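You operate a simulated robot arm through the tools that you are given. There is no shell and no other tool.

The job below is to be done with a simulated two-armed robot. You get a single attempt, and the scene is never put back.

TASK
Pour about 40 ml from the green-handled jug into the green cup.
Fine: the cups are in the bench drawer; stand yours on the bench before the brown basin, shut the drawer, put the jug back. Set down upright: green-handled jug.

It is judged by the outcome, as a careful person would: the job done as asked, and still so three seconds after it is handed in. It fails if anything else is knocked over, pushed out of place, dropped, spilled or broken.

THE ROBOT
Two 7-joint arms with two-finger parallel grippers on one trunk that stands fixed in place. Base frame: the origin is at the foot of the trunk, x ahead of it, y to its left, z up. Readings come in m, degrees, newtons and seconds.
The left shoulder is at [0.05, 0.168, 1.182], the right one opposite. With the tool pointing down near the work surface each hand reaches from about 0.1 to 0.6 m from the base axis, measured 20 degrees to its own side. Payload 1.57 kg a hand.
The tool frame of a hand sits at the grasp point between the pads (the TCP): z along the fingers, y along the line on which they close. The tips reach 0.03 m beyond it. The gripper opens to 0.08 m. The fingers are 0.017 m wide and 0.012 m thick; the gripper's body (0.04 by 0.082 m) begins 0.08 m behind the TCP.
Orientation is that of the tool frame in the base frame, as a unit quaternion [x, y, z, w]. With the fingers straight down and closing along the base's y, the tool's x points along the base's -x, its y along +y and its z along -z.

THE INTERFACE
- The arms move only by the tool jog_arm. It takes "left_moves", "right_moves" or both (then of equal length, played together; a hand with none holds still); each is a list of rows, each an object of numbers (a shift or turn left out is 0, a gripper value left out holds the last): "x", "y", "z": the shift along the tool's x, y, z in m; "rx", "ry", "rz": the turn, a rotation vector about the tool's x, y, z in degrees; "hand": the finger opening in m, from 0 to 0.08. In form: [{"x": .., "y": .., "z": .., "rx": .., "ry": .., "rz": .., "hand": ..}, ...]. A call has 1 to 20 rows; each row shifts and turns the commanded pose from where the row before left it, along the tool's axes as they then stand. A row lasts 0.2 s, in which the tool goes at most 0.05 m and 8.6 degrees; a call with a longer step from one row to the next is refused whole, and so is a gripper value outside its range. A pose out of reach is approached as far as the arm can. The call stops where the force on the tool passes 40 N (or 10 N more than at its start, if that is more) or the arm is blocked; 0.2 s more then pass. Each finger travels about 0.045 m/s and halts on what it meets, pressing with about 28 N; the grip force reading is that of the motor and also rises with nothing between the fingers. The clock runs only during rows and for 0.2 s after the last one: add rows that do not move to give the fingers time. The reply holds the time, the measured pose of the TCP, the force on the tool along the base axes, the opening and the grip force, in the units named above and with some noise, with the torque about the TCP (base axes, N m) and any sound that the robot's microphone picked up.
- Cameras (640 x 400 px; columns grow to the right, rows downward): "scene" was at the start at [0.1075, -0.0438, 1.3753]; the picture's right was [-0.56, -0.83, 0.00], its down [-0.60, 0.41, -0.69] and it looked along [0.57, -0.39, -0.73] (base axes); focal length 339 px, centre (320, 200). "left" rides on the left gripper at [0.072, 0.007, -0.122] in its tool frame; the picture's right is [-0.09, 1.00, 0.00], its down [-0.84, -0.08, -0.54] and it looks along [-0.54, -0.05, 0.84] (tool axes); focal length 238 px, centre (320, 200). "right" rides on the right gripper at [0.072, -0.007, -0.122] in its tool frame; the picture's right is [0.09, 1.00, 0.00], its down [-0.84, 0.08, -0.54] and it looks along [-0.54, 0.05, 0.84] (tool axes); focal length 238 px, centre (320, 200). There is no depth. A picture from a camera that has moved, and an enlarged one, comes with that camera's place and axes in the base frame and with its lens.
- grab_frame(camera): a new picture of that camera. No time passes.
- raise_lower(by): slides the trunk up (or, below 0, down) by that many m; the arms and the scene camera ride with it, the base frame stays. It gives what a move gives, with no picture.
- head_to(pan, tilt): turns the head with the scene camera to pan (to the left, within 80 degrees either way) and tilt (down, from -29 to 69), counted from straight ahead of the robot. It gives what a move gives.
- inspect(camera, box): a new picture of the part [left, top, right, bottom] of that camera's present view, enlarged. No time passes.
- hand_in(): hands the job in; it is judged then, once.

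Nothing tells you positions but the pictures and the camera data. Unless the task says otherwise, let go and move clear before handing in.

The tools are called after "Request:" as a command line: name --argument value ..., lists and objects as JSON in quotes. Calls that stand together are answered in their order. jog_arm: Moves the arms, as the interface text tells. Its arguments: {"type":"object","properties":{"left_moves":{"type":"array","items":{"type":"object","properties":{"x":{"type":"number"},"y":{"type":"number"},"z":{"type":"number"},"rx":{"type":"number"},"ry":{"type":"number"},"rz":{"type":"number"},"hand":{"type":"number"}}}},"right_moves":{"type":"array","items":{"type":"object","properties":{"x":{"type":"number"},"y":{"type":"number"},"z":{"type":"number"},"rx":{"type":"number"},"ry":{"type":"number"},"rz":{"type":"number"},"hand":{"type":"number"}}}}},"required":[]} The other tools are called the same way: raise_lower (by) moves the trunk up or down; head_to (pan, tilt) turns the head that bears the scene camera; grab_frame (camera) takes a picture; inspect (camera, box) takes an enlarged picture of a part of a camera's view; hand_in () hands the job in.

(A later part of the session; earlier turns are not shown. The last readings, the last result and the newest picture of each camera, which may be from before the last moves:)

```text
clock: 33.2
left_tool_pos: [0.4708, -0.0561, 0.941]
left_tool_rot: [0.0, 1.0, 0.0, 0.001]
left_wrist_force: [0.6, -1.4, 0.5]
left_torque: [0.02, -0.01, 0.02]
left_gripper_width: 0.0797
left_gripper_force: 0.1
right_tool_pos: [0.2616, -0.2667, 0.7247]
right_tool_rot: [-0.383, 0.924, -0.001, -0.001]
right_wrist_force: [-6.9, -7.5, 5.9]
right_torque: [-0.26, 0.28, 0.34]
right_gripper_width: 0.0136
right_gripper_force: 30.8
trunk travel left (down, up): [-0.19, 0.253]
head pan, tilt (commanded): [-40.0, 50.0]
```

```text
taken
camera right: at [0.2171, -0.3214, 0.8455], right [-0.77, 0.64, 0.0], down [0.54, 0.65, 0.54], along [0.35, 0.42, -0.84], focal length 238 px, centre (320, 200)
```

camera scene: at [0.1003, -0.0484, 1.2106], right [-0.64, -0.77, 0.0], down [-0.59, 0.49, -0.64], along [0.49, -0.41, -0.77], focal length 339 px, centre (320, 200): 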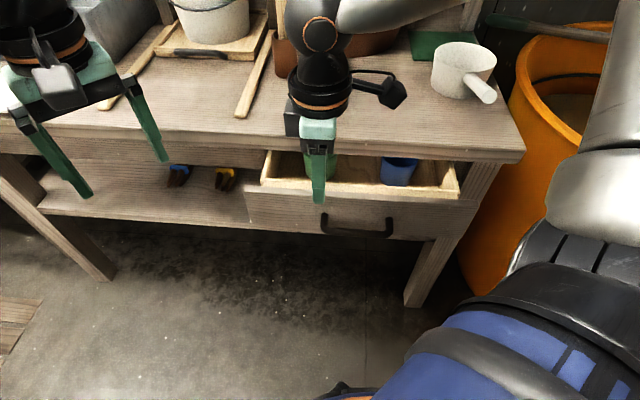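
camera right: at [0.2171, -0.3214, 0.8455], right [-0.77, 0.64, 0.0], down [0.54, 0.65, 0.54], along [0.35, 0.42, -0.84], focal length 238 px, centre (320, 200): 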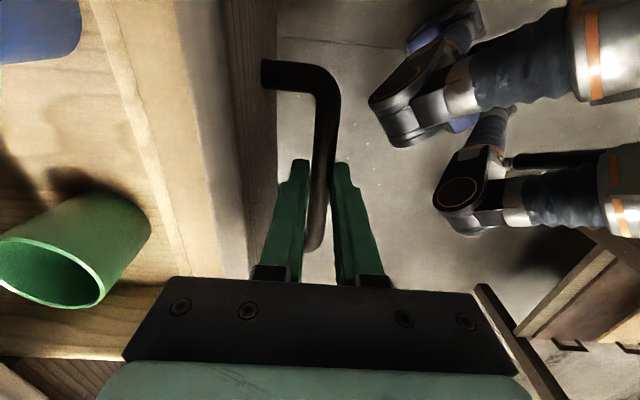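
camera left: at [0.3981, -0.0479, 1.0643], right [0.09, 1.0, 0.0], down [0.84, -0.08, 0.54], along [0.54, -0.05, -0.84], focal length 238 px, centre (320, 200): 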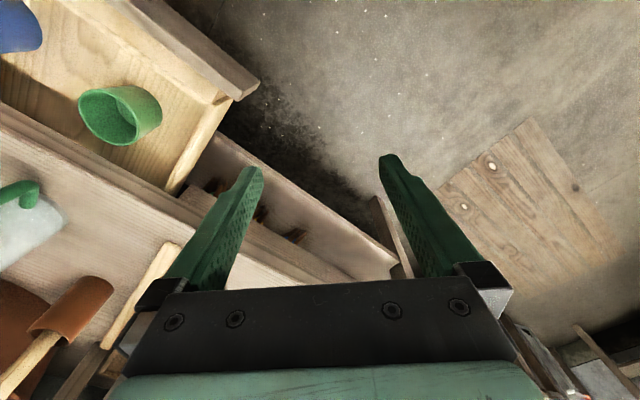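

The green cup is now clear of the overhang. I'll release the bar, lift away, and measure the cup.

Request:
jog_arm --right_moves '[{"hand": 0.03}, {}, {"z": -0.03}, {"z": -0.04}, {"z": -0.04}, {"z": -0.04}, {}]'

Request:
inspect --camera "left" --box '[0, 0, 260, 200]'

Request:
grab_frame --camera "right"

Request:
grab_frame --camera "scene"

```text
clock: 34.8
left_tool_pos: [0.4707, -0.0545, 0.9411]
left_tool_rot: [0.001, 1.0, 0.0, 0.0]
left_wrist_force: [-0.1, -0.2, -0.5]
left_torque: [-0.02, 0.0, 0.01]
left_gripper_width: 0.0799
left_gripper_force: 0.1
right_tool_pos: [0.2637, -0.2651, 0.8736]
right_tool_rot: [-0.383, 0.924, 0.001, 0.0]
right_wrist_force: [-0.5, 0.1, 0.9]
right_torque: [0.02, 0.01, 0.01]
right_gripper_width: 0.03
right_gripper_force: 0.0
trunk travel left (down, up): [-0.19, 0.253]
head pan, tilt (commanded): [-40.0, 50.0]
```

```text
2.00 times, centred on (130, 100) of left
camera zoom: at [0.3985, -0.0477, 1.0638], right [0.09, 1.0, 0.0], down [0.84, -0.08, 0.54], along [0.54, -0.05, -0.84], focal length 477 px, centre (700, 400)
```

zoom: 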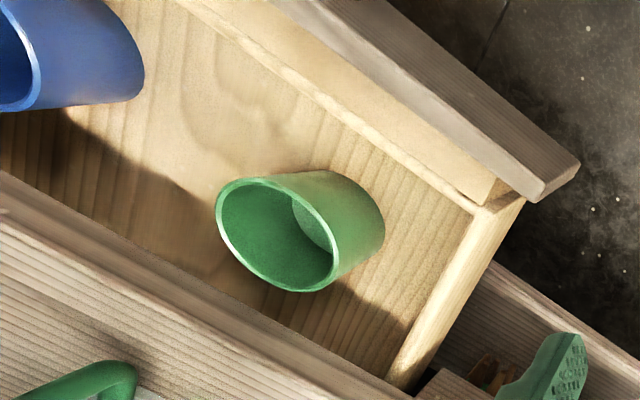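

```text
taken
camera right: at [0.2179, -0.3207, 0.9956], right [-0.77, 0.64, 0.0], down [0.54, 0.65, 0.54], along [0.35, 0.42, -0.84], focal length 238 px, centre (320, 200)
```

right: 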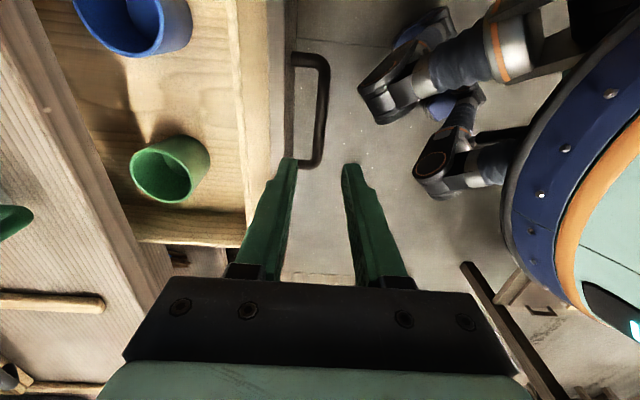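

```text
taken
camera scene: at [0.1002, -0.0483, 1.2106], right [-0.64, -0.77, 0.0], down [-0.59, 0.49, -0.64], along [0.49, -0.41, -0.77], focal length 339 px, centre (320, 200)
```

scene: 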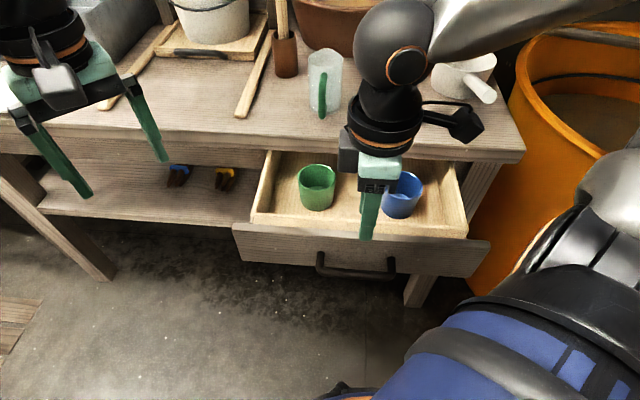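

Triangulating gives the green cup's rim centre at about (0.452, −0.335, 0.740), ~7 cm wide and 8 cm tall. I'll turn the right hand so it closes along the bench edge, tilt it 20° forward, and move above the cup.

Request:
jog_arm --right_moves '[{"rz": 8.2, "hand": 0.08}, {"rz": 8.2}, {"rz": 8.2}, {"rz": 8.2}, {"rz": 8.2}, {"rz": 8.2}, {"rz": 8.2}, {"rz": 8.2}, {"rz": 8.2}, {"rz": 8.2}, {"rz": 8.0}, {}]'

```text
clock: 37.4
left_tool_pos: [0.472, -0.0546, 0.9414]
left_tool_rot: [0.0, 1.0, 0.0, 0.0]
left_wrist_force: [0.3, 0.5, 0.6]
left_torque: [0.0, -0.01, 0.0]
left_gripper_width: 0.0799
left_gripper_force: 0.0
right_tool_pos: [0.2636, -0.2648, 0.8738]
right_tool_rot: [0.383, 0.924, 0.0, 0.0]
right_wrist_force: [0.5, -0.3, -0.6]
right_torque: [-0.02, 0.02, -0.02]
right_gripper_width: 0.0799
right_gripper_force: 0.0
trunk travel left (down, up): [-0.19, 0.253]
head pan, tilt (commanded): [-40.0, 50.0]
```

Request:
jog_arm --right_moves '[{"x": -0.034, "y": 0.0168}, {"x": -0.034, "y": 0.0168}, {"x": -0.034, "y": 0.0168}, {"x": -0.034, "y": 0.0168}, {"x": -0.034, "y": 0.0168}, {"ry": -6.7}, {"ry": -6.7}, {"ry": -6.6}, {}]'

Request:
grab_frame --camera "right"

Request:
grab_frame --camera "left"

Request:
grab_frame --camera "scene"

```text
clock: 39.4
left_tool_pos: [0.4711, -0.0552, 0.9415]
left_tool_rot: [0.0, 1.0, 0.0, 0.001]
left_wrist_force: [0.1, -0.3, 0.2]
left_torque: [0.02, -0.01, 0.01]
left_gripper_width: 0.0799
left_gripper_force: 0.0
right_tool_pos: [0.4424, -0.3268, 0.8739]
right_tool_rot: [0.377, 0.91, -0.066, 0.161]
right_wrist_force: [0.9, 0.4, -0.3]
right_torque: [-0.01, -0.01, -0.03]
right_gripper_width: 0.0801
right_gripper_force: 0.1
trunk travel left (down, up): [-0.19, 0.253]
head pan, tilt (commanded): [-40.0, 50.0]
```

```text
taken
camera right: at [0.3615, -0.2536, 0.9636], right [0.64, 0.77, -0.03], down [0.48, -0.37, 0.8], along [0.6, -0.53, -0.6], focal length 238 px, centre (320, 200)
```

right: 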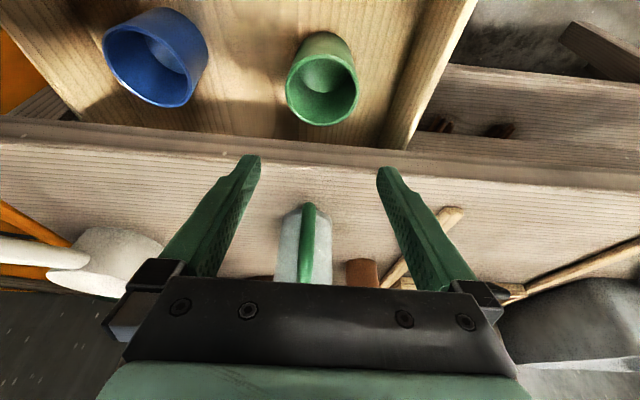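

```text
taken
camera left: at [0.3986, -0.0476, 1.0638], right [0.09, 1.0, 0.0], down [0.84, -0.08, 0.54], along [0.54, -0.05, -0.84], focal length 238 px, centre (320, 200)
```

left: 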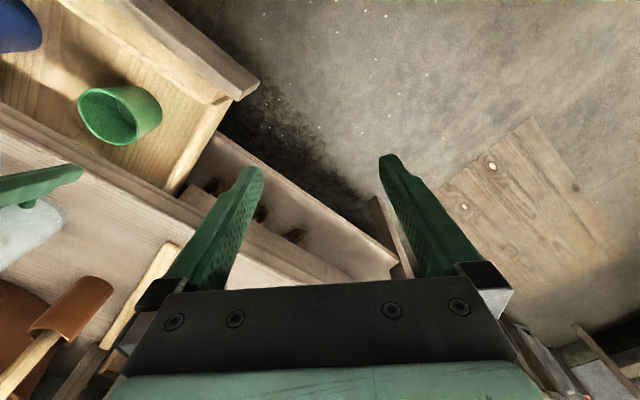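

```text
taken
camera scene: at [0.1002, -0.0482, 1.2107], right [-0.64, -0.77, 0.0], down [-0.59, 0.49, -0.64], along [0.49, -0.41, -0.77], focal length 339 px, centre (320, 200)
```

scene: 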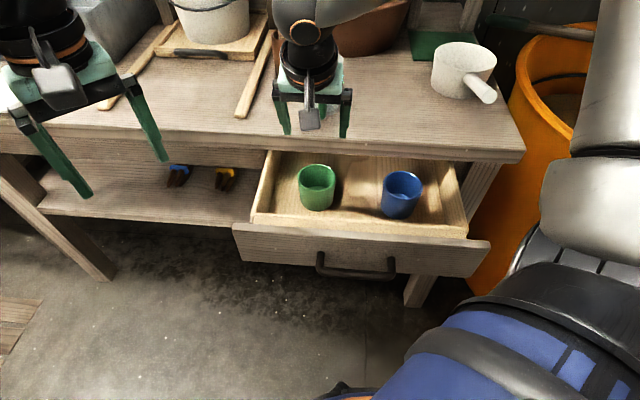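

Cup position is confirmed by this camera (rim centre u≈0.082, matching the hand). Descending most of the way around the cup, then checking.

Request:
jog_arm --right_moves '[{"x": 0.0081, "z": 0.0298}, {"x": 0.0081, "z": 0.0298}, {"x": 0.0081, "z": 0.0298}, {}]'

Request:
grab_frame --camera "right"

Request:
grab_frame --camera "left"

```text
clock: 40.4
left_tool_pos: [0.4708, -0.054, 0.9403]
left_tool_rot: [0.0, 1.0, 0.0, 0.0]
left_wrist_force: [-0.4, 0.3, 0.6]
left_torque: [0.0, 0.03, -0.01]
left_gripper_width: 0.0805
left_gripper_force: 0.1
right_tool_pos: [0.4482, -0.3321, 0.7806]
right_tool_rot: [0.377, 0.91, -0.066, 0.161]
right_wrist_force: [0.7, 0.6, 0.6]
right_torque: [0.02, -0.01, -0.02]
right_gripper_width: 0.08
right_gripper_force: 0.0
trunk travel left (down, up): [-0.19, 0.253]
head pan, tilt (commanded): [-40.0, 50.0]
```

```text
taken
camera right: at [0.3671, -0.2592, 0.8704], right [0.64, 0.77, -0.03], down [0.48, -0.37, 0.8], along [0.6, -0.53, -0.6], focal length 238 px, centre (320, 200)
```

right: 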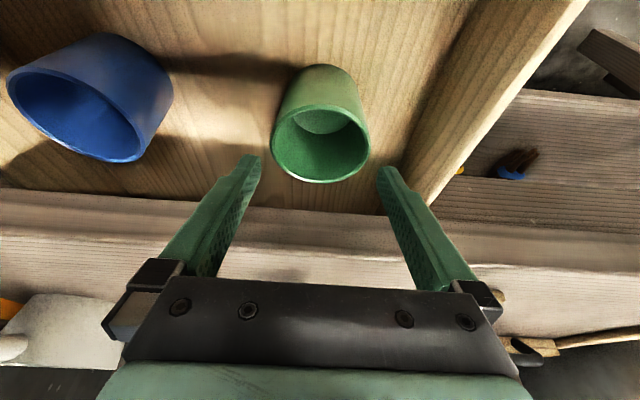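

```text
taken
camera left: at [0.3987, -0.0477, 1.0638], right [0.09, 1.0, 0.0], down [0.84, -0.08, 0.54], along [0.54, -0.05, -0.84], focal length 238 px, centre (320, 200)
```

left: 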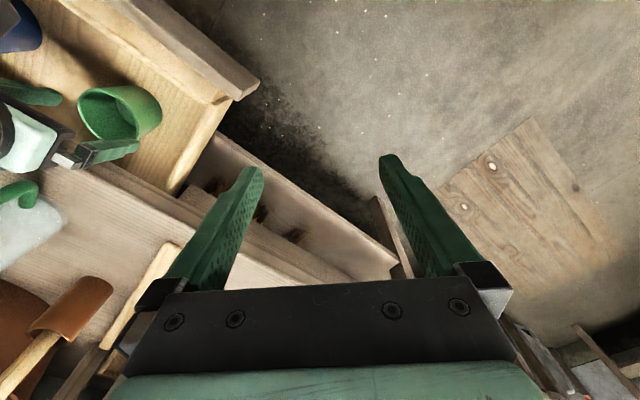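

Request:
jog_arm --right_moves '[{"x": 0.0081, "z": 0.0298}, {"x": 0.0081, "z": 0.0298}, {}]'

Request:
grab_frame --camera "right"

Request:
inspect --camera "left" --box '[0, 0, 260, 200]'

```text
clock: 41.2
left_tool_pos: [0.4705, -0.0553, 0.9404]
left_tool_rot: [0.0, 1.0, 0.0, 0.0]
left_wrist_force: [-0.2, -0.6, 0.5]
left_torque: [-0.01, -0.01, -0.04]
left_gripper_width: 0.0799
left_gripper_force: 0.1
right_tool_pos: [0.4515, -0.3365, 0.7188]
right_tool_rot: [0.377, 0.91, -0.067, 0.16]
right_wrist_force: [-0.2, 0.0, 0.5]
right_torque: [0.01, -0.02, -0.02]
right_gripper_width: 0.0799
right_gripper_force: 0.0
trunk travel left (down, up): [-0.19, 0.253]
head pan, tilt (commanded): [-40.0, 50.0]
```

```text
taken
camera right: at [0.3704, -0.2636, 0.8084], right [0.64, 0.77, -0.03], down [0.48, -0.37, 0.8], along [0.6, -0.53, -0.6], focal length 238 px, centre (320, 200)
```

right: 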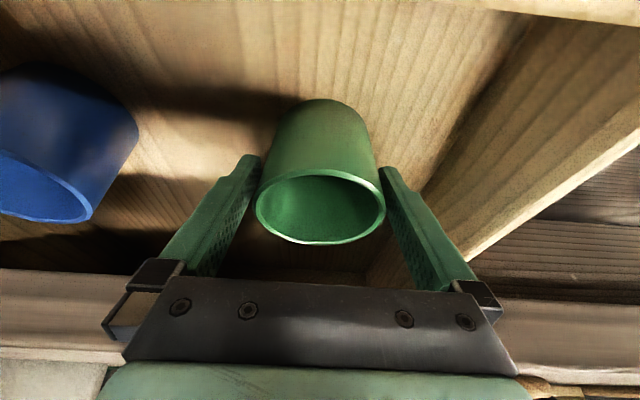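

```text
2.00 times, centred on (130, 100) of left
camera zoom: at [0.3986, -0.0477, 1.0638], right [0.09, 1.0, 0.0], down [0.84, -0.08, 0.54], along [0.54, -0.05, -0.84], focal length 477 px, centre (700, 400)
```

zoom: 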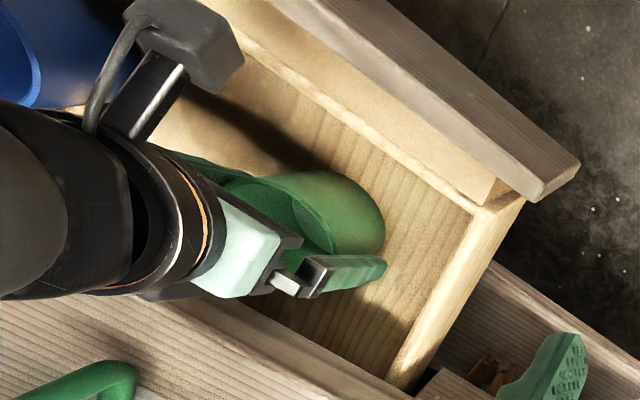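

The cup sits centred between the fingers. Closing on it.

Request:
jog_arm --right_moves '[{"hand": 0.055}, {}, {}, {}]'

Request:
grab_frame --camera "right"

```text
clock: 42.2
left_tool_pos: [0.4709, -0.0549, 0.9411]
left_tool_rot: [0.0, 1.0, 0.0, 0.0]
left_wrist_force: [0.3, 0.2, -0.4]
left_torque: [0.0, 0.0, 0.02]
left_gripper_width: 0.0799
left_gripper_force: 0.1
right_tool_pos: [0.451, -0.337, 0.7177]
right_tool_rot: [0.377, 0.91, -0.066, 0.161]
right_wrist_force: [0.7, -0.1, -0.6]
right_torque: [0.0, 0.03, -0.01]
right_gripper_width: 0.0739
right_gripper_force: 27.9
trunk travel left (down, up): [-0.19, 0.253]
head pan, tilt (commanded): [-40.0, 50.0]
```

```text
taken
camera right: at [0.3704, -0.2636, 0.8087], right [0.64, 0.77, -0.03], down [0.48, -0.37, 0.8], along [0.6, -0.53, -0.6], focal length 238 px, centre (320, 200)
```

right: 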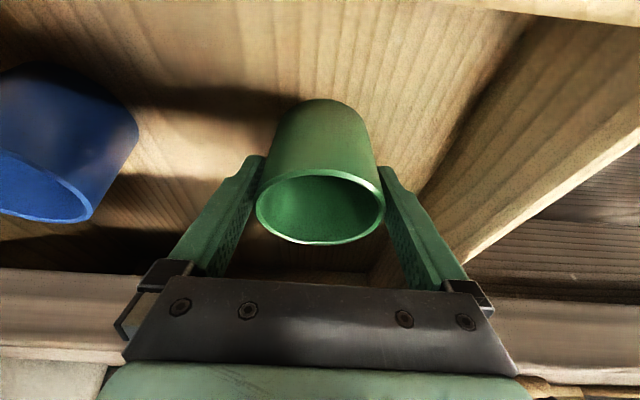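

Cup gripped (74 mm). I'll draw it back slightly from the bench edge and lift it out.

Request:
jog_arm --right_moves '[{"x": 0.0107, "z": -0.0145}, {"x": -0.0103, "z": -0.0282}, {"x": -0.0103, "z": -0.0282}, {"x": -0.0103, "z": -0.0282}, {"x": -0.0103, "z": -0.0282}, {"x": -0.0103, "z": -0.0282}, {"x": -0.0103, "z": -0.0282}, {}]'

Request:
grab_frame --camera "right"

Request:
grab_frame --camera "scene"

```text
clock: 44.0
left_tool_pos: [0.47, -0.0563, 0.9418]
left_tool_rot: [0.0, 1.0, 0.0, 0.0]
left_wrist_force: [0.9, -0.5, 0.8]
left_torque: [-0.02, 0.01, -0.01]
left_gripper_width: 0.0802
left_gripper_force: 0.1
right_tool_pos: [0.442, -0.325, 0.9098]
right_tool_rot: [0.377, 0.91, -0.066, 0.161]
right_wrist_force: [-0.4, 0.2, -1.0]
right_torque: [-0.02, 0.04, -0.03]
right_gripper_width: 0.0737
right_gripper_force: 28.0
trunk travel left (down, up): [-0.19, 0.253]
head pan, tilt (commanded): [-40.0, 50.0]
```

```text
taken
camera right: at [0.3603, -0.2524, 0.9995], right [0.64, 0.77, -0.03], down [0.48, -0.37, 0.8], along [0.6, -0.53, -0.61], focal length 238 px, centre (320, 200)
```

right: 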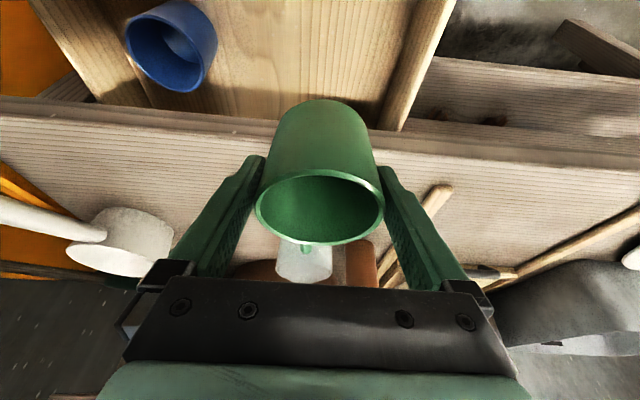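

```text
taken
camera scene: at [0.1003, -0.0484, 1.2106], right [-0.64, -0.77, 0.0], down [-0.59, 0.49, -0.64], along [0.49, -0.41, -0.77], focal length 339 px, centre (320, 200)
```

scene: 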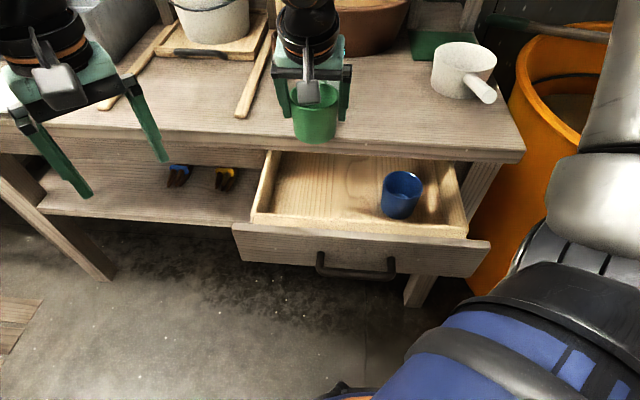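

Cup is out. Now sideways along the bench front, then forward to the clear spot before the basin between jug and dipper (about u=−0.04, n=0.70).

Request:
jog_arm --right_moves '[{"y": -0.031}, {"y": -0.031}, {"y": -0.031}, {"y": -0.03}, {"x": -0.0371, "z": 0.0135}, {"x": -0.0371, "z": 0.0135}, {"x": -0.0371, "z": 0.0135}, {"x": -0.0371, "z": 0.0135}, {}]'

Request:
grab_frame --camera "right"

Request:
grab_frame --camera "scene"

Request:
grab_frame --camera "left"

```text
clock: 46.0
left_tool_pos: [0.4708, -0.054, 0.94]
left_tool_rot: [0.0, 1.0, 0.0, 0.0]
left_wrist_force: [-0.4, -0.1, -0.6]
left_torque: [0.03, 0.01, -0.03]
left_gripper_width: 0.08
left_gripper_force: 0.0
right_tool_pos: [0.464, -0.5245, 0.9098]
right_tool_rot: [0.376, 0.91, -0.066, 0.16]
right_wrist_force: [0.7, -0.2, -0.8]
right_torque: [0.0, 0.02, -0.04]
right_gripper_width: 0.0738
right_gripper_force: 28.0
trunk travel left (down, up): [-0.19, 0.253]
head pan, tilt (commanded): [-40.0, 50.0]
```

```text
taken
camera right: at [0.3837, -0.4521, 0.9984], right [0.64, 0.77, -0.03], down [0.48, -0.37, 0.8], along [0.6, -0.53, -0.6], focal length 238 px, centre (320, 200)
```

right: 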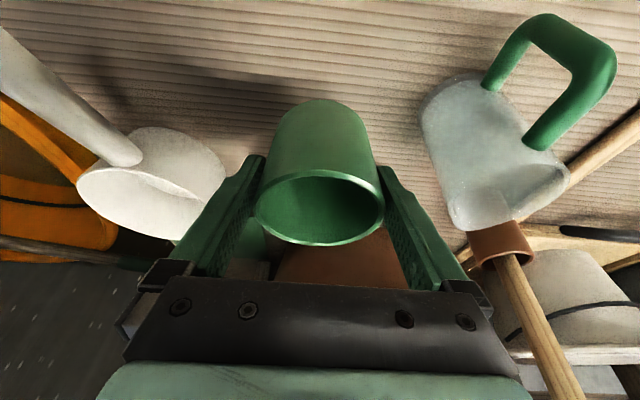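

```text
taken
camera scene: at [0.1005, -0.0484, 1.2106], right [-0.64, -0.77, 0.0], down [-0.59, 0.49, -0.64], along [0.49, -0.41, -0.77], focal length 339 px, centre (320, 200)
```

scene: 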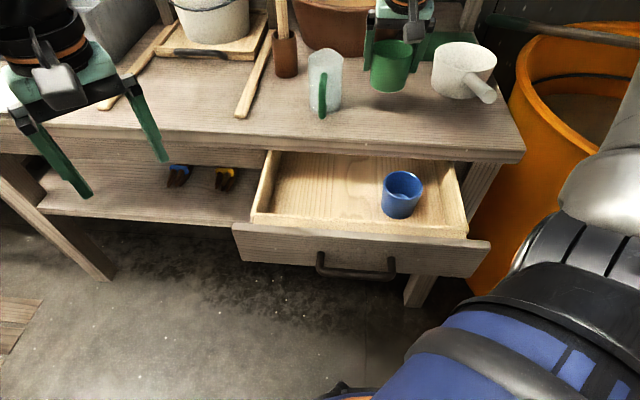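

```text
taken
camera left: at [0.3988, -0.0478, 1.0637], right [0.09, 1.0, 0.0], down [0.84, -0.08, 0.54], along [0.54, -0.05, -0.84], focal length 238 px, centre (320, 200)
```

left: 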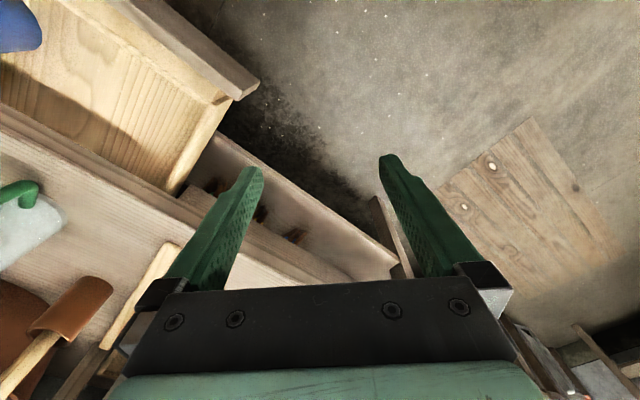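

Clear spot confirmed. Nudging slightly towards the basin's centre line and lowering the cup.

Request:
jog_arm --right_moves '[{"y": 0.012}, {"x": 0.0077, "z": 0.0212}, {"x": 0.0077, "z": 0.0212}, {}]'

Request:
inspect --camera "scene" --box '[300, 20, 460, 120]'

```text
clock: 47.0
left_tool_pos: [0.4706, -0.0563, 0.9404]
left_tool_rot: [0.001, 1.0, 0.001, 0.0]
left_wrist_force: [-0.1, 0.8, -0.2]
left_torque: [0.0, -0.02, 0.0]
left_gripper_width: 0.0797
left_gripper_force: 0.2
right_tool_pos: [0.4736, -0.5159, 0.8643]
right_tool_rot: [0.376, 0.91, -0.066, 0.161]
right_wrist_force: [0.2, -0.3, -0.5]
right_torque: [0.02, -0.04, -0.02]
right_gripper_width: 0.0737
right_gripper_force: 28.4
trunk travel left (down, up): [-0.19, 0.253]
head pan, tilt (commanded): [-40.0, 50.0]
```

```text
4.00 times, centred on (380, 70) of scene
camera zoom: at [0.1004, -0.0484, 1.2106], right [-0.64, -0.77, 0.0], down [-0.59, 0.49, -0.64], along [0.49, -0.41, -0.77], focal length 1356 px, centre (80, 720)
```

zoom: 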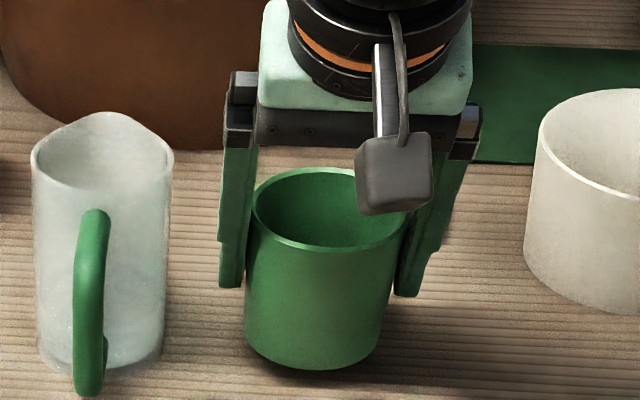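

Request:
jog_arm --right_moves '[{"x": 0.0014, "z": 0.0038}, {"x": 0.0007, "z": 0.0019}, {"x": 0.0007, "z": 0.0019}, {}]'

```text
clock: 48.0
left_tool_pos: [0.4708, -0.0555, 0.9408]
left_tool_rot: [0.0, 1.0, 0.0, 0.0]
left_wrist_force: [0.1, -1.2, -0.2]
left_torque: [-0.03, -0.01, 0.01]
left_gripper_width: 0.0799
left_gripper_force: 0.1
right_tool_pos: [0.4739, -0.5143, 0.8547]
right_tool_rot: [0.377, 0.91, -0.066, 0.161]
right_wrist_force: [0.8, -0.3, -1.6]
right_torque: [-0.01, 0.01, 0.01]
right_gripper_width: 0.0736
right_gripper_force: 28.4
trunk travel left (down, up): [-0.19, 0.253]
head pan, tilt (commanded): [-40.0, 50.0]
```

Request:
jog_arm --right_moves '[{"x": 0.0005, "z": 0.0014}, {"x": 0.0005, "z": 0.0014}, {}]'

Request:
inspect --camera "scene" --box '[340, 50, 420, 120]'

```text
clock: 48.8
left_tool_pos: [0.4712, -0.055, 0.9403]
left_tool_rot: [0.0, 1.0, 0.0, 0.0]
left_wrist_force: [0.3, -0.7, -0.4]
left_torque: [0.0, -0.01, 0.01]
left_gripper_width: 0.0798
left_gripper_force: 0.0
right_tool_pos: [0.4755, -0.5148, 0.8531]
right_tool_rot: [0.377, 0.91, -0.067, 0.16]
right_wrist_force: [0.3, 0.8, -1.6]
right_torque: [0.03, -0.01, -0.01]
right_gripper_width: 0.0736
right_gripper_force: 28.2
trunk travel left (down, up): [-0.19, 0.253]
head pan, tilt (commanded): [-40.0, 50.0]
```

```text
5.71 times, centred on (380, 85) of scene
camera zoom: at [0.1004, -0.0484, 1.2106], right [-0.64, -0.77, 0.0], down [-0.59, 0.49, -0.64], along [0.49, -0.41, -0.77], focal length 1936 px, centre (-23, 857)
```

zoom: 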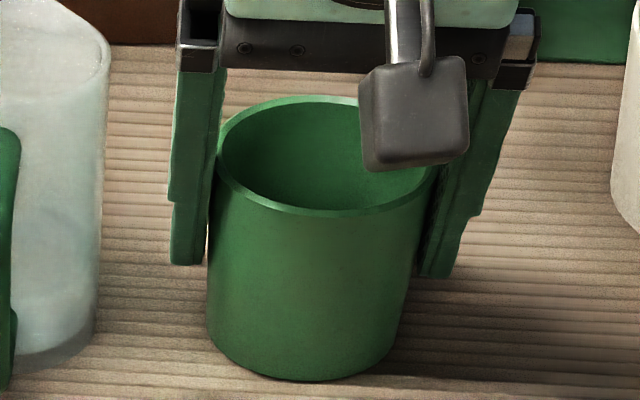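

Request:
jog_arm --right_moves '[{"x": 0.0005, "z": 0.0014}, {"x": 0.0005, "z": 0.0014}, {}]'

```text
clock: 49.6
left_tool_pos: [0.4698, -0.0538, 0.9407]
left_tool_rot: [0.0, 1.0, 0.001, 0.0]
left_wrist_force: [0.0, 0.8, -0.8]
left_torque: [-0.05, 0.02, 0.06]
left_gripper_width: 0.0799
left_gripper_force: 0.0
right_tool_pos: [0.4743, -0.5155, 0.8535]
right_tool_rot: [0.377, 0.909, -0.067, 0.163]
right_wrist_force: [-2.0, -0.5, 7.5]
right_torque: [0.2, 0.01, 0.08]
right_gripper_width: 0.0735
right_gripper_force: 28.4
trunk travel left (down, up): [-0.19, 0.253]
head pan, tilt (commanded): [-40.0, 50.0]
```

Contact felt with the bench. Opening and backing straight off.

Request:
jog_arm --right_moves '[{"z": -0.001, "hand": 0.08}, {}, {}, {}]'

Request:
grab_frame --camera "right"

```text
clock: 50.6
left_tool_pos: [0.4705, -0.0546, 0.9401]
left_tool_rot: [0.0, 1.0, 0.0, 0.0]
left_wrist_force: [0.8, 0.4, 0.1]
left_torque: [0.0, -0.03, -0.02]
left_gripper_width: 0.0801
left_gripper_force: 0.0
right_tool_pos: [0.4743, -0.5145, 0.8522]
right_tool_rot: [0.377, 0.91, -0.067, 0.16]
right_wrist_force: [0.4, -0.2, -0.2]
right_torque: [0.0, 0.03, 0.03]
right_gripper_width: 0.0801
right_gripper_force: 0.2
trunk travel left (down, up): [-0.19, 0.253]
head pan, tilt (commanded): [-40.0, 50.0]
```

```text
taken
camera right: at [0.393, -0.4425, 0.9417], right [0.64, 0.77, -0.03], down [0.48, -0.37, 0.8], along [0.6, -0.53, -0.6], focal length 238 px, centre (320, 200)
```

right: 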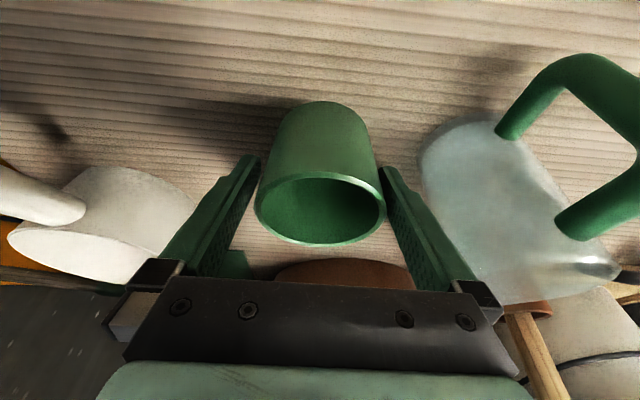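

Request:
jog_arm --right_moves '[{"z": -0.03}, {"z": -0.03}, {"z": -0.04}, {"x": 0.035, "z": -0.01}, {"x": 0.035, "z": -0.01}, {"x": 0.035, "z": -0.01}, {}]'

Request:
grab_frame --camera "scene"

Request:
grab_frame --camera "right"

```text
clock: 52.2
left_tool_pos: [0.4713, -0.0543, 0.9402]
left_tool_rot: [0.0, 1.0, 0.0, -0.001]
left_wrist_force: [0.5, -1.0, -0.1]
left_torque: [0.0, 0.01, -0.01]
left_gripper_width: 0.0802
left_gripper_force: 0.1
right_tool_pos: [0.3718, -0.4152, 0.9406]
right_tool_rot: [0.378, 0.909, -0.066, 0.16]
right_wrist_force: [0.3, -0.1, 0.7]
right_torque: [0.01, 0.0, -0.01]
right_gripper_width: 0.0796
right_gripper_force: 0.0
trunk travel left (down, up): [-0.19, 0.253]
head pan, tilt (commanded): [-40.0, 50.0]
```

```text
taken
camera scene: at [0.1002, -0.0483, 1.2106], right [-0.64, -0.77, 0.0], down [-0.59, 0.49, -0.64], along [0.49, -0.41, -0.77], focal length 339 px, centre (320, 200)
```

scene: 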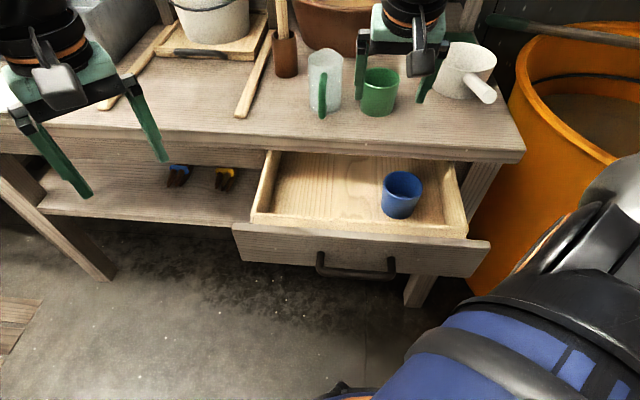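

```text
taken
camera right: at [0.2913, -0.3417, 1.0295], right [0.64, 0.77, -0.03], down [0.48, -0.37, 0.8], along [0.6, -0.53, -0.6], focal length 238 px, centre (320, 200)
```

right: 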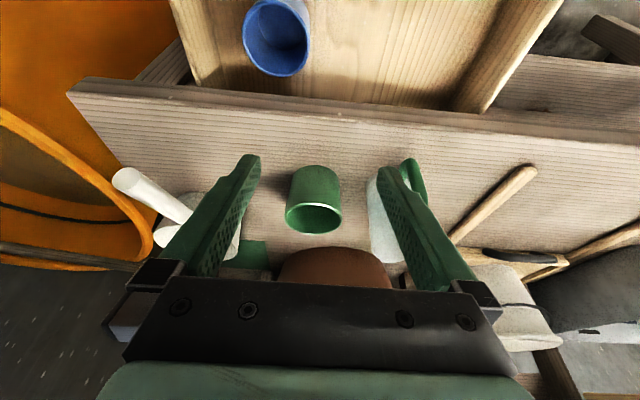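

The green cup stands upright before the basin. Next is the drawer: I'll raise the trunk a little for folding room, point the closed fingers straight down, and come in front of the drawer bar to push it shut.

Request:
raise_lower --by 0.08

Request:
jog_arm --right_moves '[{"ry": 6.7, "hand": 0.0}, {"ry": 6.7}, {"ry": 6.6}, {"x": 0.044, "y": 0.006}, {"x": 0.044, "y": 0.006}, {"x": 0.044, "y": 0.006}, {"x": 0.044, "y": 0.006}, {"x": 0.042, "y": 0.006}, {}]'

```text
clock: 53.3
left_tool_pos: [0.4719, -0.0544, 1.0217]
left_tool_rot: [0.0, 1.0, 0.0, 0.0]
left_wrist_force: [0.4, 0.0, -0.1]
left_torque: [0.05, 0.0, -0.02]
left_gripper_width: 0.0799
left_gripper_force: 0.1
right_tool_pos: [0.3733, -0.4148, 1.0203]
right_tool_rot: [0.377, 0.91, -0.066, 0.16]
right_wrist_force: [0.5, -0.3, 0.5]
right_torque: [0.01, 0.01, 0.01]
right_gripper_width: 0.0801
right_gripper_force: 0.1
trunk travel left (down, up): [-0.27, 0.173]
head pan, tilt (commanded): [-40.0, 50.0]
```

```text
clock: 55.3
left_tool_pos: [0.4694, -0.0537, 1.0211]
left_tool_rot: [0.0, 1.0, 0.0, 0.0]
left_wrist_force: [0.1, 0.3, 0.0]
left_torque: [-0.02, 0.0, 0.01]
left_gripper_width: 0.0801
left_gripper_force: 0.0
right_tool_pos: [0.2411, -0.2387, 1.0213]
right_tool_rot: [0.383, 0.924, 0.0, 0.0]
right_wrist_force: [0.1, -0.7, -0.3]
right_torque: [-0.01, -0.01, 0.03]
right_gripper_width: 0.0
right_gripper_force: 21.3
trunk travel left (down, up): [-0.27, 0.173]
head pan, tilt (commanded): [-40.0, 50.0]
```

Request:
jog_arm --right_moves '[{"z": 0.044}, {"z": 0.044}, {"z": 0.044}, {"z": 0.044}, {"z": 0.044}, {}]'

Request:
grab_frame --camera "right"

Request:
grab_frame --camera "scene"

```text
clock: 56.7
left_tool_pos: [0.4706, -0.0538, 1.0208]
left_tool_rot: [0.0, 1.0, 0.001, 0.001]
left_wrist_force: [-0.5, -0.5, 0.2]
left_torque: [-0.03, 0.02, 0.0]
left_gripper_width: 0.0798
left_gripper_force: 0.0
right_tool_pos: [0.267, -0.2405, 0.8055]
right_tool_rot: [0.382, 0.924, 0.001, 0.001]
right_wrist_force: [-0.4, 0.3, 0.1]
right_torque: [0.01, -0.03, 0.01]
right_gripper_width: 0.0
right_gripper_force: 21.5
right hand out of reach, approached as far as the arm can: row 1, 2, 3
trunk travel left (down, up): [-0.27, 0.173]
head pan, tilt (commanded): [-40.0, 50.0]
```

```text
taken
camera right: at [0.2134, -0.194, 0.9277], right [0.64, 0.77, 0.0], down [0.65, -0.54, 0.54], along [0.42, -0.35, -0.84], focal length 238 px, centre (320, 200)
```

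right: 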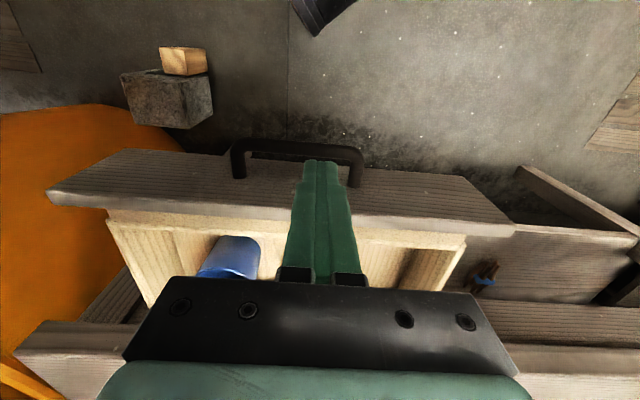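

```text
taken
camera scene: at [0.1003, -0.0482, 1.2907], right [-0.64, -0.77, 0.0], down [-0.59, 0.49, -0.64], along [0.49, -0.41, -0.77], focal length 339 px, centre (320, 200)
```

scene: 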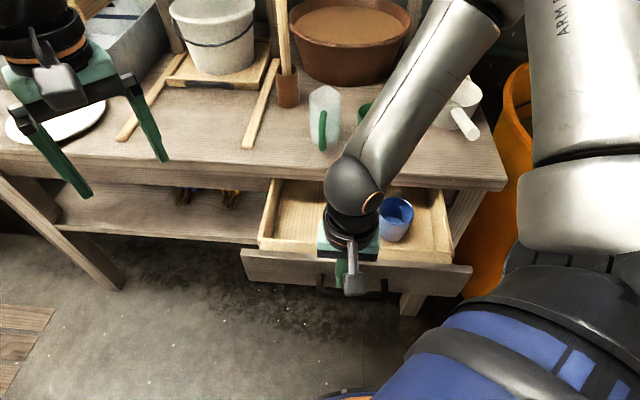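

Request:
jog_arm --right_moves '[{"y": -0.018, "z": 0.01}, {"x": 0.008, "z": 0.01}, {"x": 0.008}, {}]'

Request:
grab_frame --camera "right"

```text
clock: 57.7
left_tool_pos: [0.4695, -0.055, 1.0205]
left_tool_rot: [0.0, 1.0, 0.0, 0.0]
left_wrist_force: [0.2, -0.2, 0.0]
left_torque: [0.0, 0.01, 0.01]
left_gripper_width: 0.0801
left_gripper_force: 0.1
right_tool_pos: [0.2437, -0.2405, 0.7857]
right_tool_rot: [0.383, 0.924, -0.001, 0.0]
right_wrist_force: [-0.6, 0.5, 0.1]
right_torque: [-0.01, 0.01, 0.02]
right_gripper_width: 0.0002
right_gripper_force: 21.6
trunk travel left (down, up): [-0.27, 0.173]
head pan, tilt (commanded): [-40.0, 50.0]
```

```text
taken
camera right: at [0.1885, -0.1942, 0.9073], right [0.64, 0.77, 0.0], down [0.65, -0.54, 0.54], along [0.42, -0.35, -0.84], focal length 238 px, centre (320, 200)
```

right: 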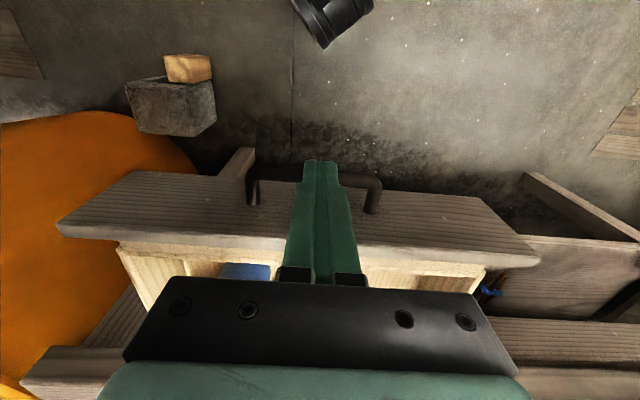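

Request:
jog_arm --right_moves '[{"z": 0.022}, {"z": 0.022}, {"z": 0.02}, {}]'

Request:
grab_frame --camera "right"

```text
clock: 58.7
left_tool_pos: [0.4718, -0.0544, 1.0211]
left_tool_rot: [0.0, 1.0, 0.001, 0.0]
left_wrist_force: [0.6, -0.1, 0.1]
left_torque: [-0.01, -0.03, -0.01]
left_gripper_width: 0.0797
left_gripper_force: 0.1
right_tool_pos: [0.2414, -0.2465, 0.7295]
right_tool_rot: [0.382, 0.924, 0.0, 0.001]
right_wrist_force: [0.3, -0.1, -0.1]
right_torque: [0.04, -0.01, -0.02]
right_gripper_width: 0.0
right_gripper_force: 21.7
right hand out of reach, approached as far as the arm can: row 3
trunk travel left (down, up): [-0.27, 0.173]
head pan, tilt (commanded): [-40.0, 50.0]
```

```text
taken
camera right: at [0.1866, -0.1997, 0.8519], right [0.64, 0.77, 0.0], down [0.65, -0.54, 0.54], along [0.42, -0.35, -0.84], focal length 238 px, centre (320, 200)
```

right: 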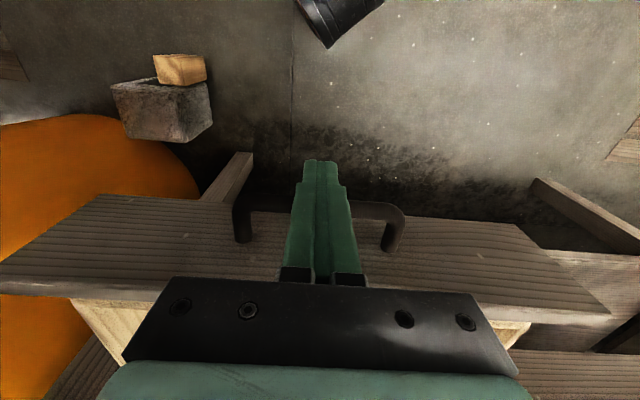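

Request:
raise_lower --by -0.008

Request:
jog_arm --right_moves '[{"x": -0.015}, {"x": -0.015}, {"x": -0.02}, {"x": -0.02}, {"x": -0.02}, {"x": -0.02}, {}]'

Request:
grab_frame --camera "right"

Request:
grab_frame --camera "scene"

```text
clock: 59.3
left_tool_pos: [0.4699, -0.0543, 1.0133]
left_tool_rot: [0.0, 1.0, 0.0, 0.0]
left_wrist_force: [0.0, -0.3, -0.5]
left_torque: [-0.01, -0.02, 0.0]
left_gripper_width: 0.0798
left_gripper_force: 0.2
right_tool_pos: [0.2409, -0.2452, 0.7235]
right_tool_rot: [0.383, 0.924, 0.002, 0.001]
right_wrist_force: [0.1, 0.2, 0.1]
right_torque: [0.04, -0.03, -0.02]
right_gripper_width: 0.0
right_gripper_force: 21.4
trunk travel left (down, up): [-0.262, 0.181]
head pan, tilt (commanded): [-40.0, 50.0]
```

```text
clock: 60.9
left_tool_pos: [0.4714, -0.0544, 1.0122]
left_tool_rot: [-0.001, 1.0, 0.0, 0.0]
left_wrist_force: [0.1, -0.6, 0.3]
left_torque: [-0.02, -0.01, -0.01]
left_gripper_width: 0.0799
left_gripper_force: 0.1
right_tool_pos: [0.3188, -0.3252, 0.7221]
right_tool_rot: [0.383, 0.924, 0.001, 0.001]
right_wrist_force: [-0.6, -0.3, -0.7]
right_torque: [0.02, 0.02, 0.04]
right_gripper_width: 0.0
right_gripper_force: 21.8
trunk travel left (down, up): [-0.262, 0.181]
head pan, tilt (commanded): [-40.0, 50.0]
```

```text
taken
camera right: at [0.2642, -0.2783, 0.8439], right [0.64, 0.77, 0.0], down [0.65, -0.54, 0.54], along [0.42, -0.35, -0.84], focal length 238 px, centre (320, 200)
```

right: 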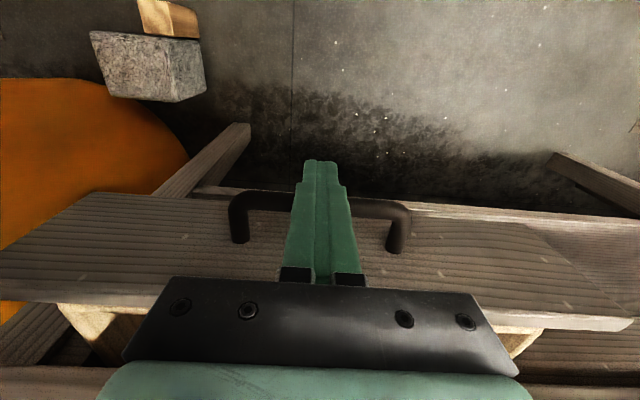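

```text
taken
camera scene: at [0.1003, -0.0483, 1.2827], right [-0.64, -0.77, 0.0], down [-0.59, 0.49, -0.64], along [0.49, -0.41, -0.77], focal length 339 px, centre (320, 200)
```

scene: 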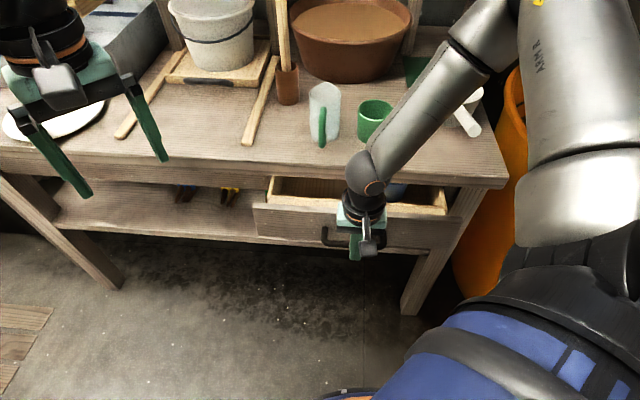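

Drawer is going in smoothly. Continuing, with smaller steps near the end.

Request:
jog_arm --right_moves '[{"x": -0.02}, {"x": -0.02}, {"x": -0.02}, {"x": -0.02}, {"x": -0.015}, {}]'

Request:
grab_frame --camera "right"

Request:
grab_frame --camera "scene"

```text
clock: 62.3
left_tool_pos: [0.4708, -0.0549, 1.0127]
left_tool_rot: [0.0, 1.0, 0.0, 0.0]
left_wrist_force: [-0.7, 0.7, -1.0]
left_torque: [-0.03, -0.02, -0.01]
left_gripper_width: 0.0802
left_gripper_force: 0.0
right_tool_pos: [0.3868, -0.3928, 0.7225]
right_tool_rot: [0.383, 0.924, 0.001, -0.001]
right_wrist_force: [0.3, -0.4, 0.0]
right_torque: [0.0, -0.02, -0.01]
right_gripper_width: 0.0
right_gripper_force: 20.8
trunk travel left (down, up): [-0.262, 0.181]
head pan, tilt (commanded): [-40.0, 50.0]
```

```text
taken
camera right: at [0.3322, -0.3461, 0.8445], right [0.64, 0.77, 0.0], down [0.65, -0.54, 0.54], along [0.42, -0.35, -0.84], focal length 238 px, centre (320, 200)
```

right: 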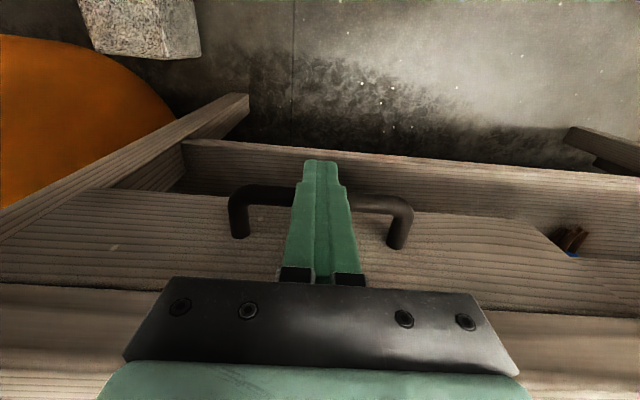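

```text
taken
camera scene: at [0.1003, -0.0483, 1.2827], right [-0.64, -0.77, 0.0], down [-0.59, 0.49, -0.64], along [0.49, -0.41, -0.77], focal length 339 px, centre (320, 200)
```

scene: 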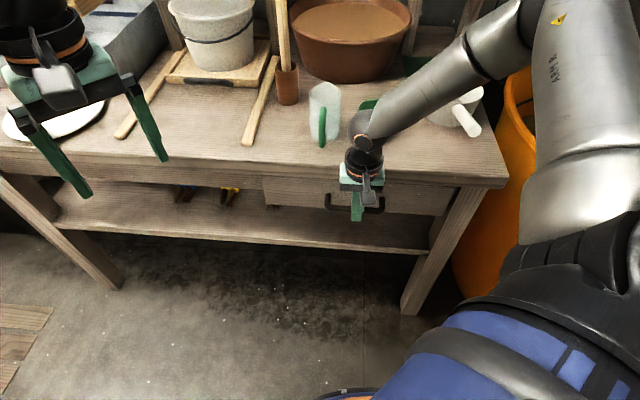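

Request:
jog_arm --right_moves '[{"x": -0.006}, {"x": -0.005}, {"x": -0.004}, {"x": -0.003}, {}]'

```text
clock: 63.5
left_tool_pos: [0.4701, -0.0542, 1.0119]
left_tool_rot: [0.0, 1.0, 0.0, 0.0]
left_wrist_force: [-0.3, -0.2, -0.5]
left_torque: [-0.01, 0.02, 0.03]
left_gripper_width: 0.0798
left_gripper_force: 0.2
right_tool_pos: [0.3994, -0.4049, 0.722]
right_tool_rot: [0.383, 0.924, 0.001, -0.001]
right_wrist_force: [-0.2, 1.3, 0.3]
right_torque: [0.03, 0.01, -0.03]
right_gripper_width: 0.0001
right_gripper_force: 21.0
trunk travel left (down, up): [-0.262, 0.181]
head pan, tilt (commanded): [-40.0, 50.0]
```

Request:
jog_arm --right_moves '[{"x": -0.002}, {"x": -0.002}, {}]'

Request:
grab_frame --camera "right"

```text
clock: 64.3
left_tool_pos: [0.4717, -0.0551, 1.0124]
left_tool_rot: [0.001, 1.0, 0.001, 0.001]
left_wrist_force: [-0.2, 0.8, 0.3]
left_torque: [-0.03, -0.02, 0.0]
left_gripper_width: 0.08
left_gripper_force: 0.0
right_tool_pos: [0.4014, -0.4062, 0.7219]
right_tool_rot: [0.383, 0.924, 0.001, -0.002]
right_wrist_force: [-1.4, 2.3, -1.2]
right_torque: [0.09, 0.02, 0.02]
right_gripper_width: 0.0
right_gripper_force: 21.1
trunk travel left (down, up): [-0.262, 0.181]
head pan, tilt (commanded): [-40.0, 50.0]
```

```text
taken
camera right: at [0.3475, -0.3599, 0.8442], right [0.64, 0.77, 0.0], down [0.65, -0.54, 0.54], along [0.42, -0.34, -0.84], focal length 238 px, centre (320, 200)
```

right: 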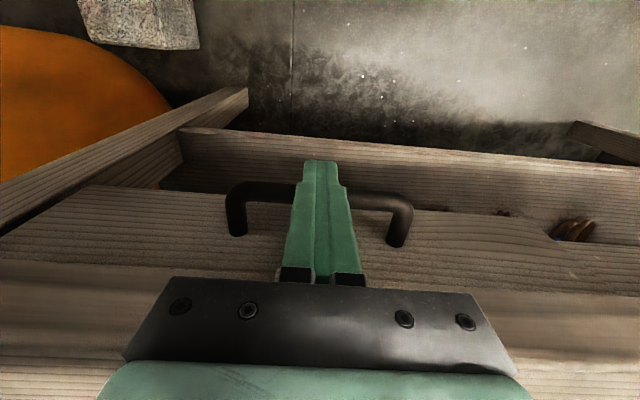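

Request:
jog_arm --right_moves '[{"x": -0.002}, {"x": -0.002}, {}]'

```text
clock: 65.1
left_tool_pos: [0.4702, -0.0541, 1.0126]
left_tool_rot: [0.0, 1.0, 0.0, 0.001]
left_wrist_force: [0.1, 0.3, -0.1]
left_torque: [-0.02, 0.01, -0.01]
left_gripper_width: 0.0799
left_gripper_force: 0.1
right_tool_pos: [0.4013, -0.4074, 0.7212]
right_tool_rot: [0.382, 0.924, 0.0, -0.002]
right_wrist_force: [-12.9, 19.7, 4.0]
right_torque: [0.37, 0.17, 0.03]
right_gripper_width: 0.0
right_gripper_force: 21.5
trunk travel left (down, up): [-0.262, 0.181]
head pan, tilt (commanded): [-40.0, 50.0]
```

The drawer is firmly shut (it now pushes back with ~23 N). Backing off, lifting, and turning the right hand to look at the jug from the front.

Request:
jog_arm --right_moves '[{"x": 0.03}, {"x": 0.03}, {"z": -0.045}, {"z": -0.045, "y": 0.02}, {"z": -0.045, "y": 0.02}, {"z": -0.045, "y": 0.02}, {"z": -0.02, "y": 0.018, "hand": 0.08}, {"ry": -7.5}, {"ry": -7.5}, {"ry": -7.5}, {"ry": -7.5}, {"ry": -7.5}, {"ry": -7.5}, {}]'

Request:
grab_frame --camera "right"

Request:
grab_frame --camera "scene"

Request:
grab_frame --camera "left"

```text
clock: 68.1
left_tool_pos: [0.4709, -0.054, 1.0116]
left_tool_rot: [0.0, 1.0, 0.0, 0.0]
left_wrist_force: [-0.6, 0.4, -0.1]
left_torque: [-0.01, 0.0, 0.02]
left_gripper_width: 0.0799
left_gripper_force: 0.0
right_tool_pos: [0.4177, -0.3126, 0.9227]
right_tool_rot: [0.354, 0.853, -0.146, 0.354]
right_wrist_force: [-0.9, 0.8, -0.1]
right_torque: [-0.01, -0.02, -0.03]
right_gripper_width: 0.0802
right_gripper_force: 0.2
trunk travel left (down, up): [-0.262, 0.181]
head pan, tilt (commanded): [-40.0, 50.0]
```

```text
taken
camera right: at [0.3165, -0.2197, 0.957], right [0.66, 0.75, -0.06], down [0.2, -0.09, 0.98], along [0.73, -0.65, -0.21], focal length 238 px, centre (320, 200)
```

right: 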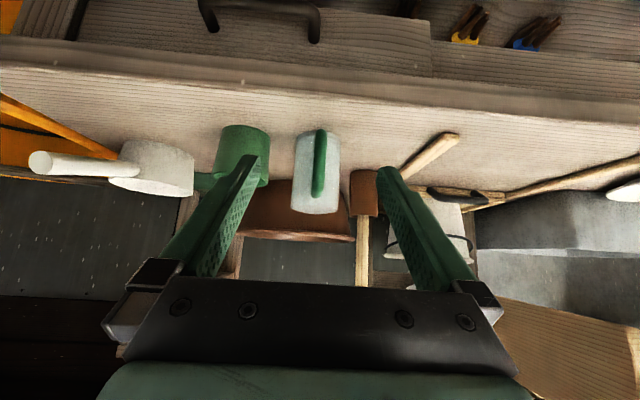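

```text
taken
camera scene: at [0.1003, -0.0483, 1.2827], right [-0.64, -0.77, 0.0], down [-0.59, 0.49, -0.64], along [0.49, -0.41, -0.77], focal length 339 px, centre (320, 200)
```

scene: 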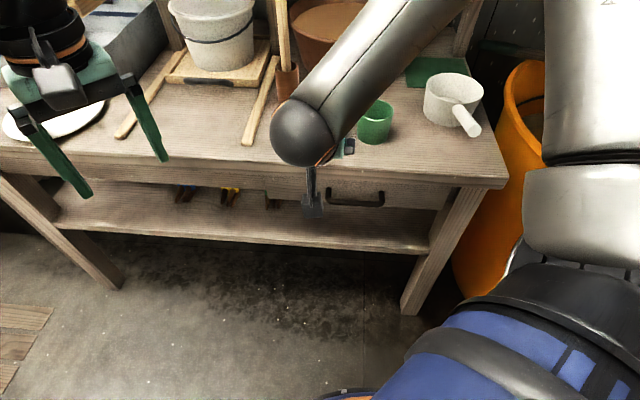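

```text
taken
camera left: at [0.3986, -0.0477, 1.1358], right [0.09, 1.0, 0.0], down [0.84, -0.08, 0.54], along [0.54, -0.05, -0.84], focal length 238 px, centre (320, 200)
```

left: 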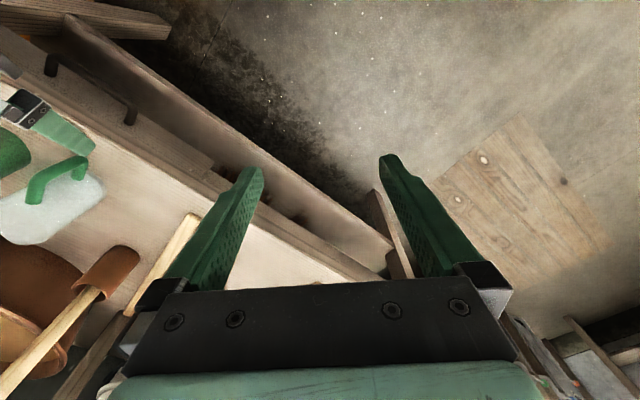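

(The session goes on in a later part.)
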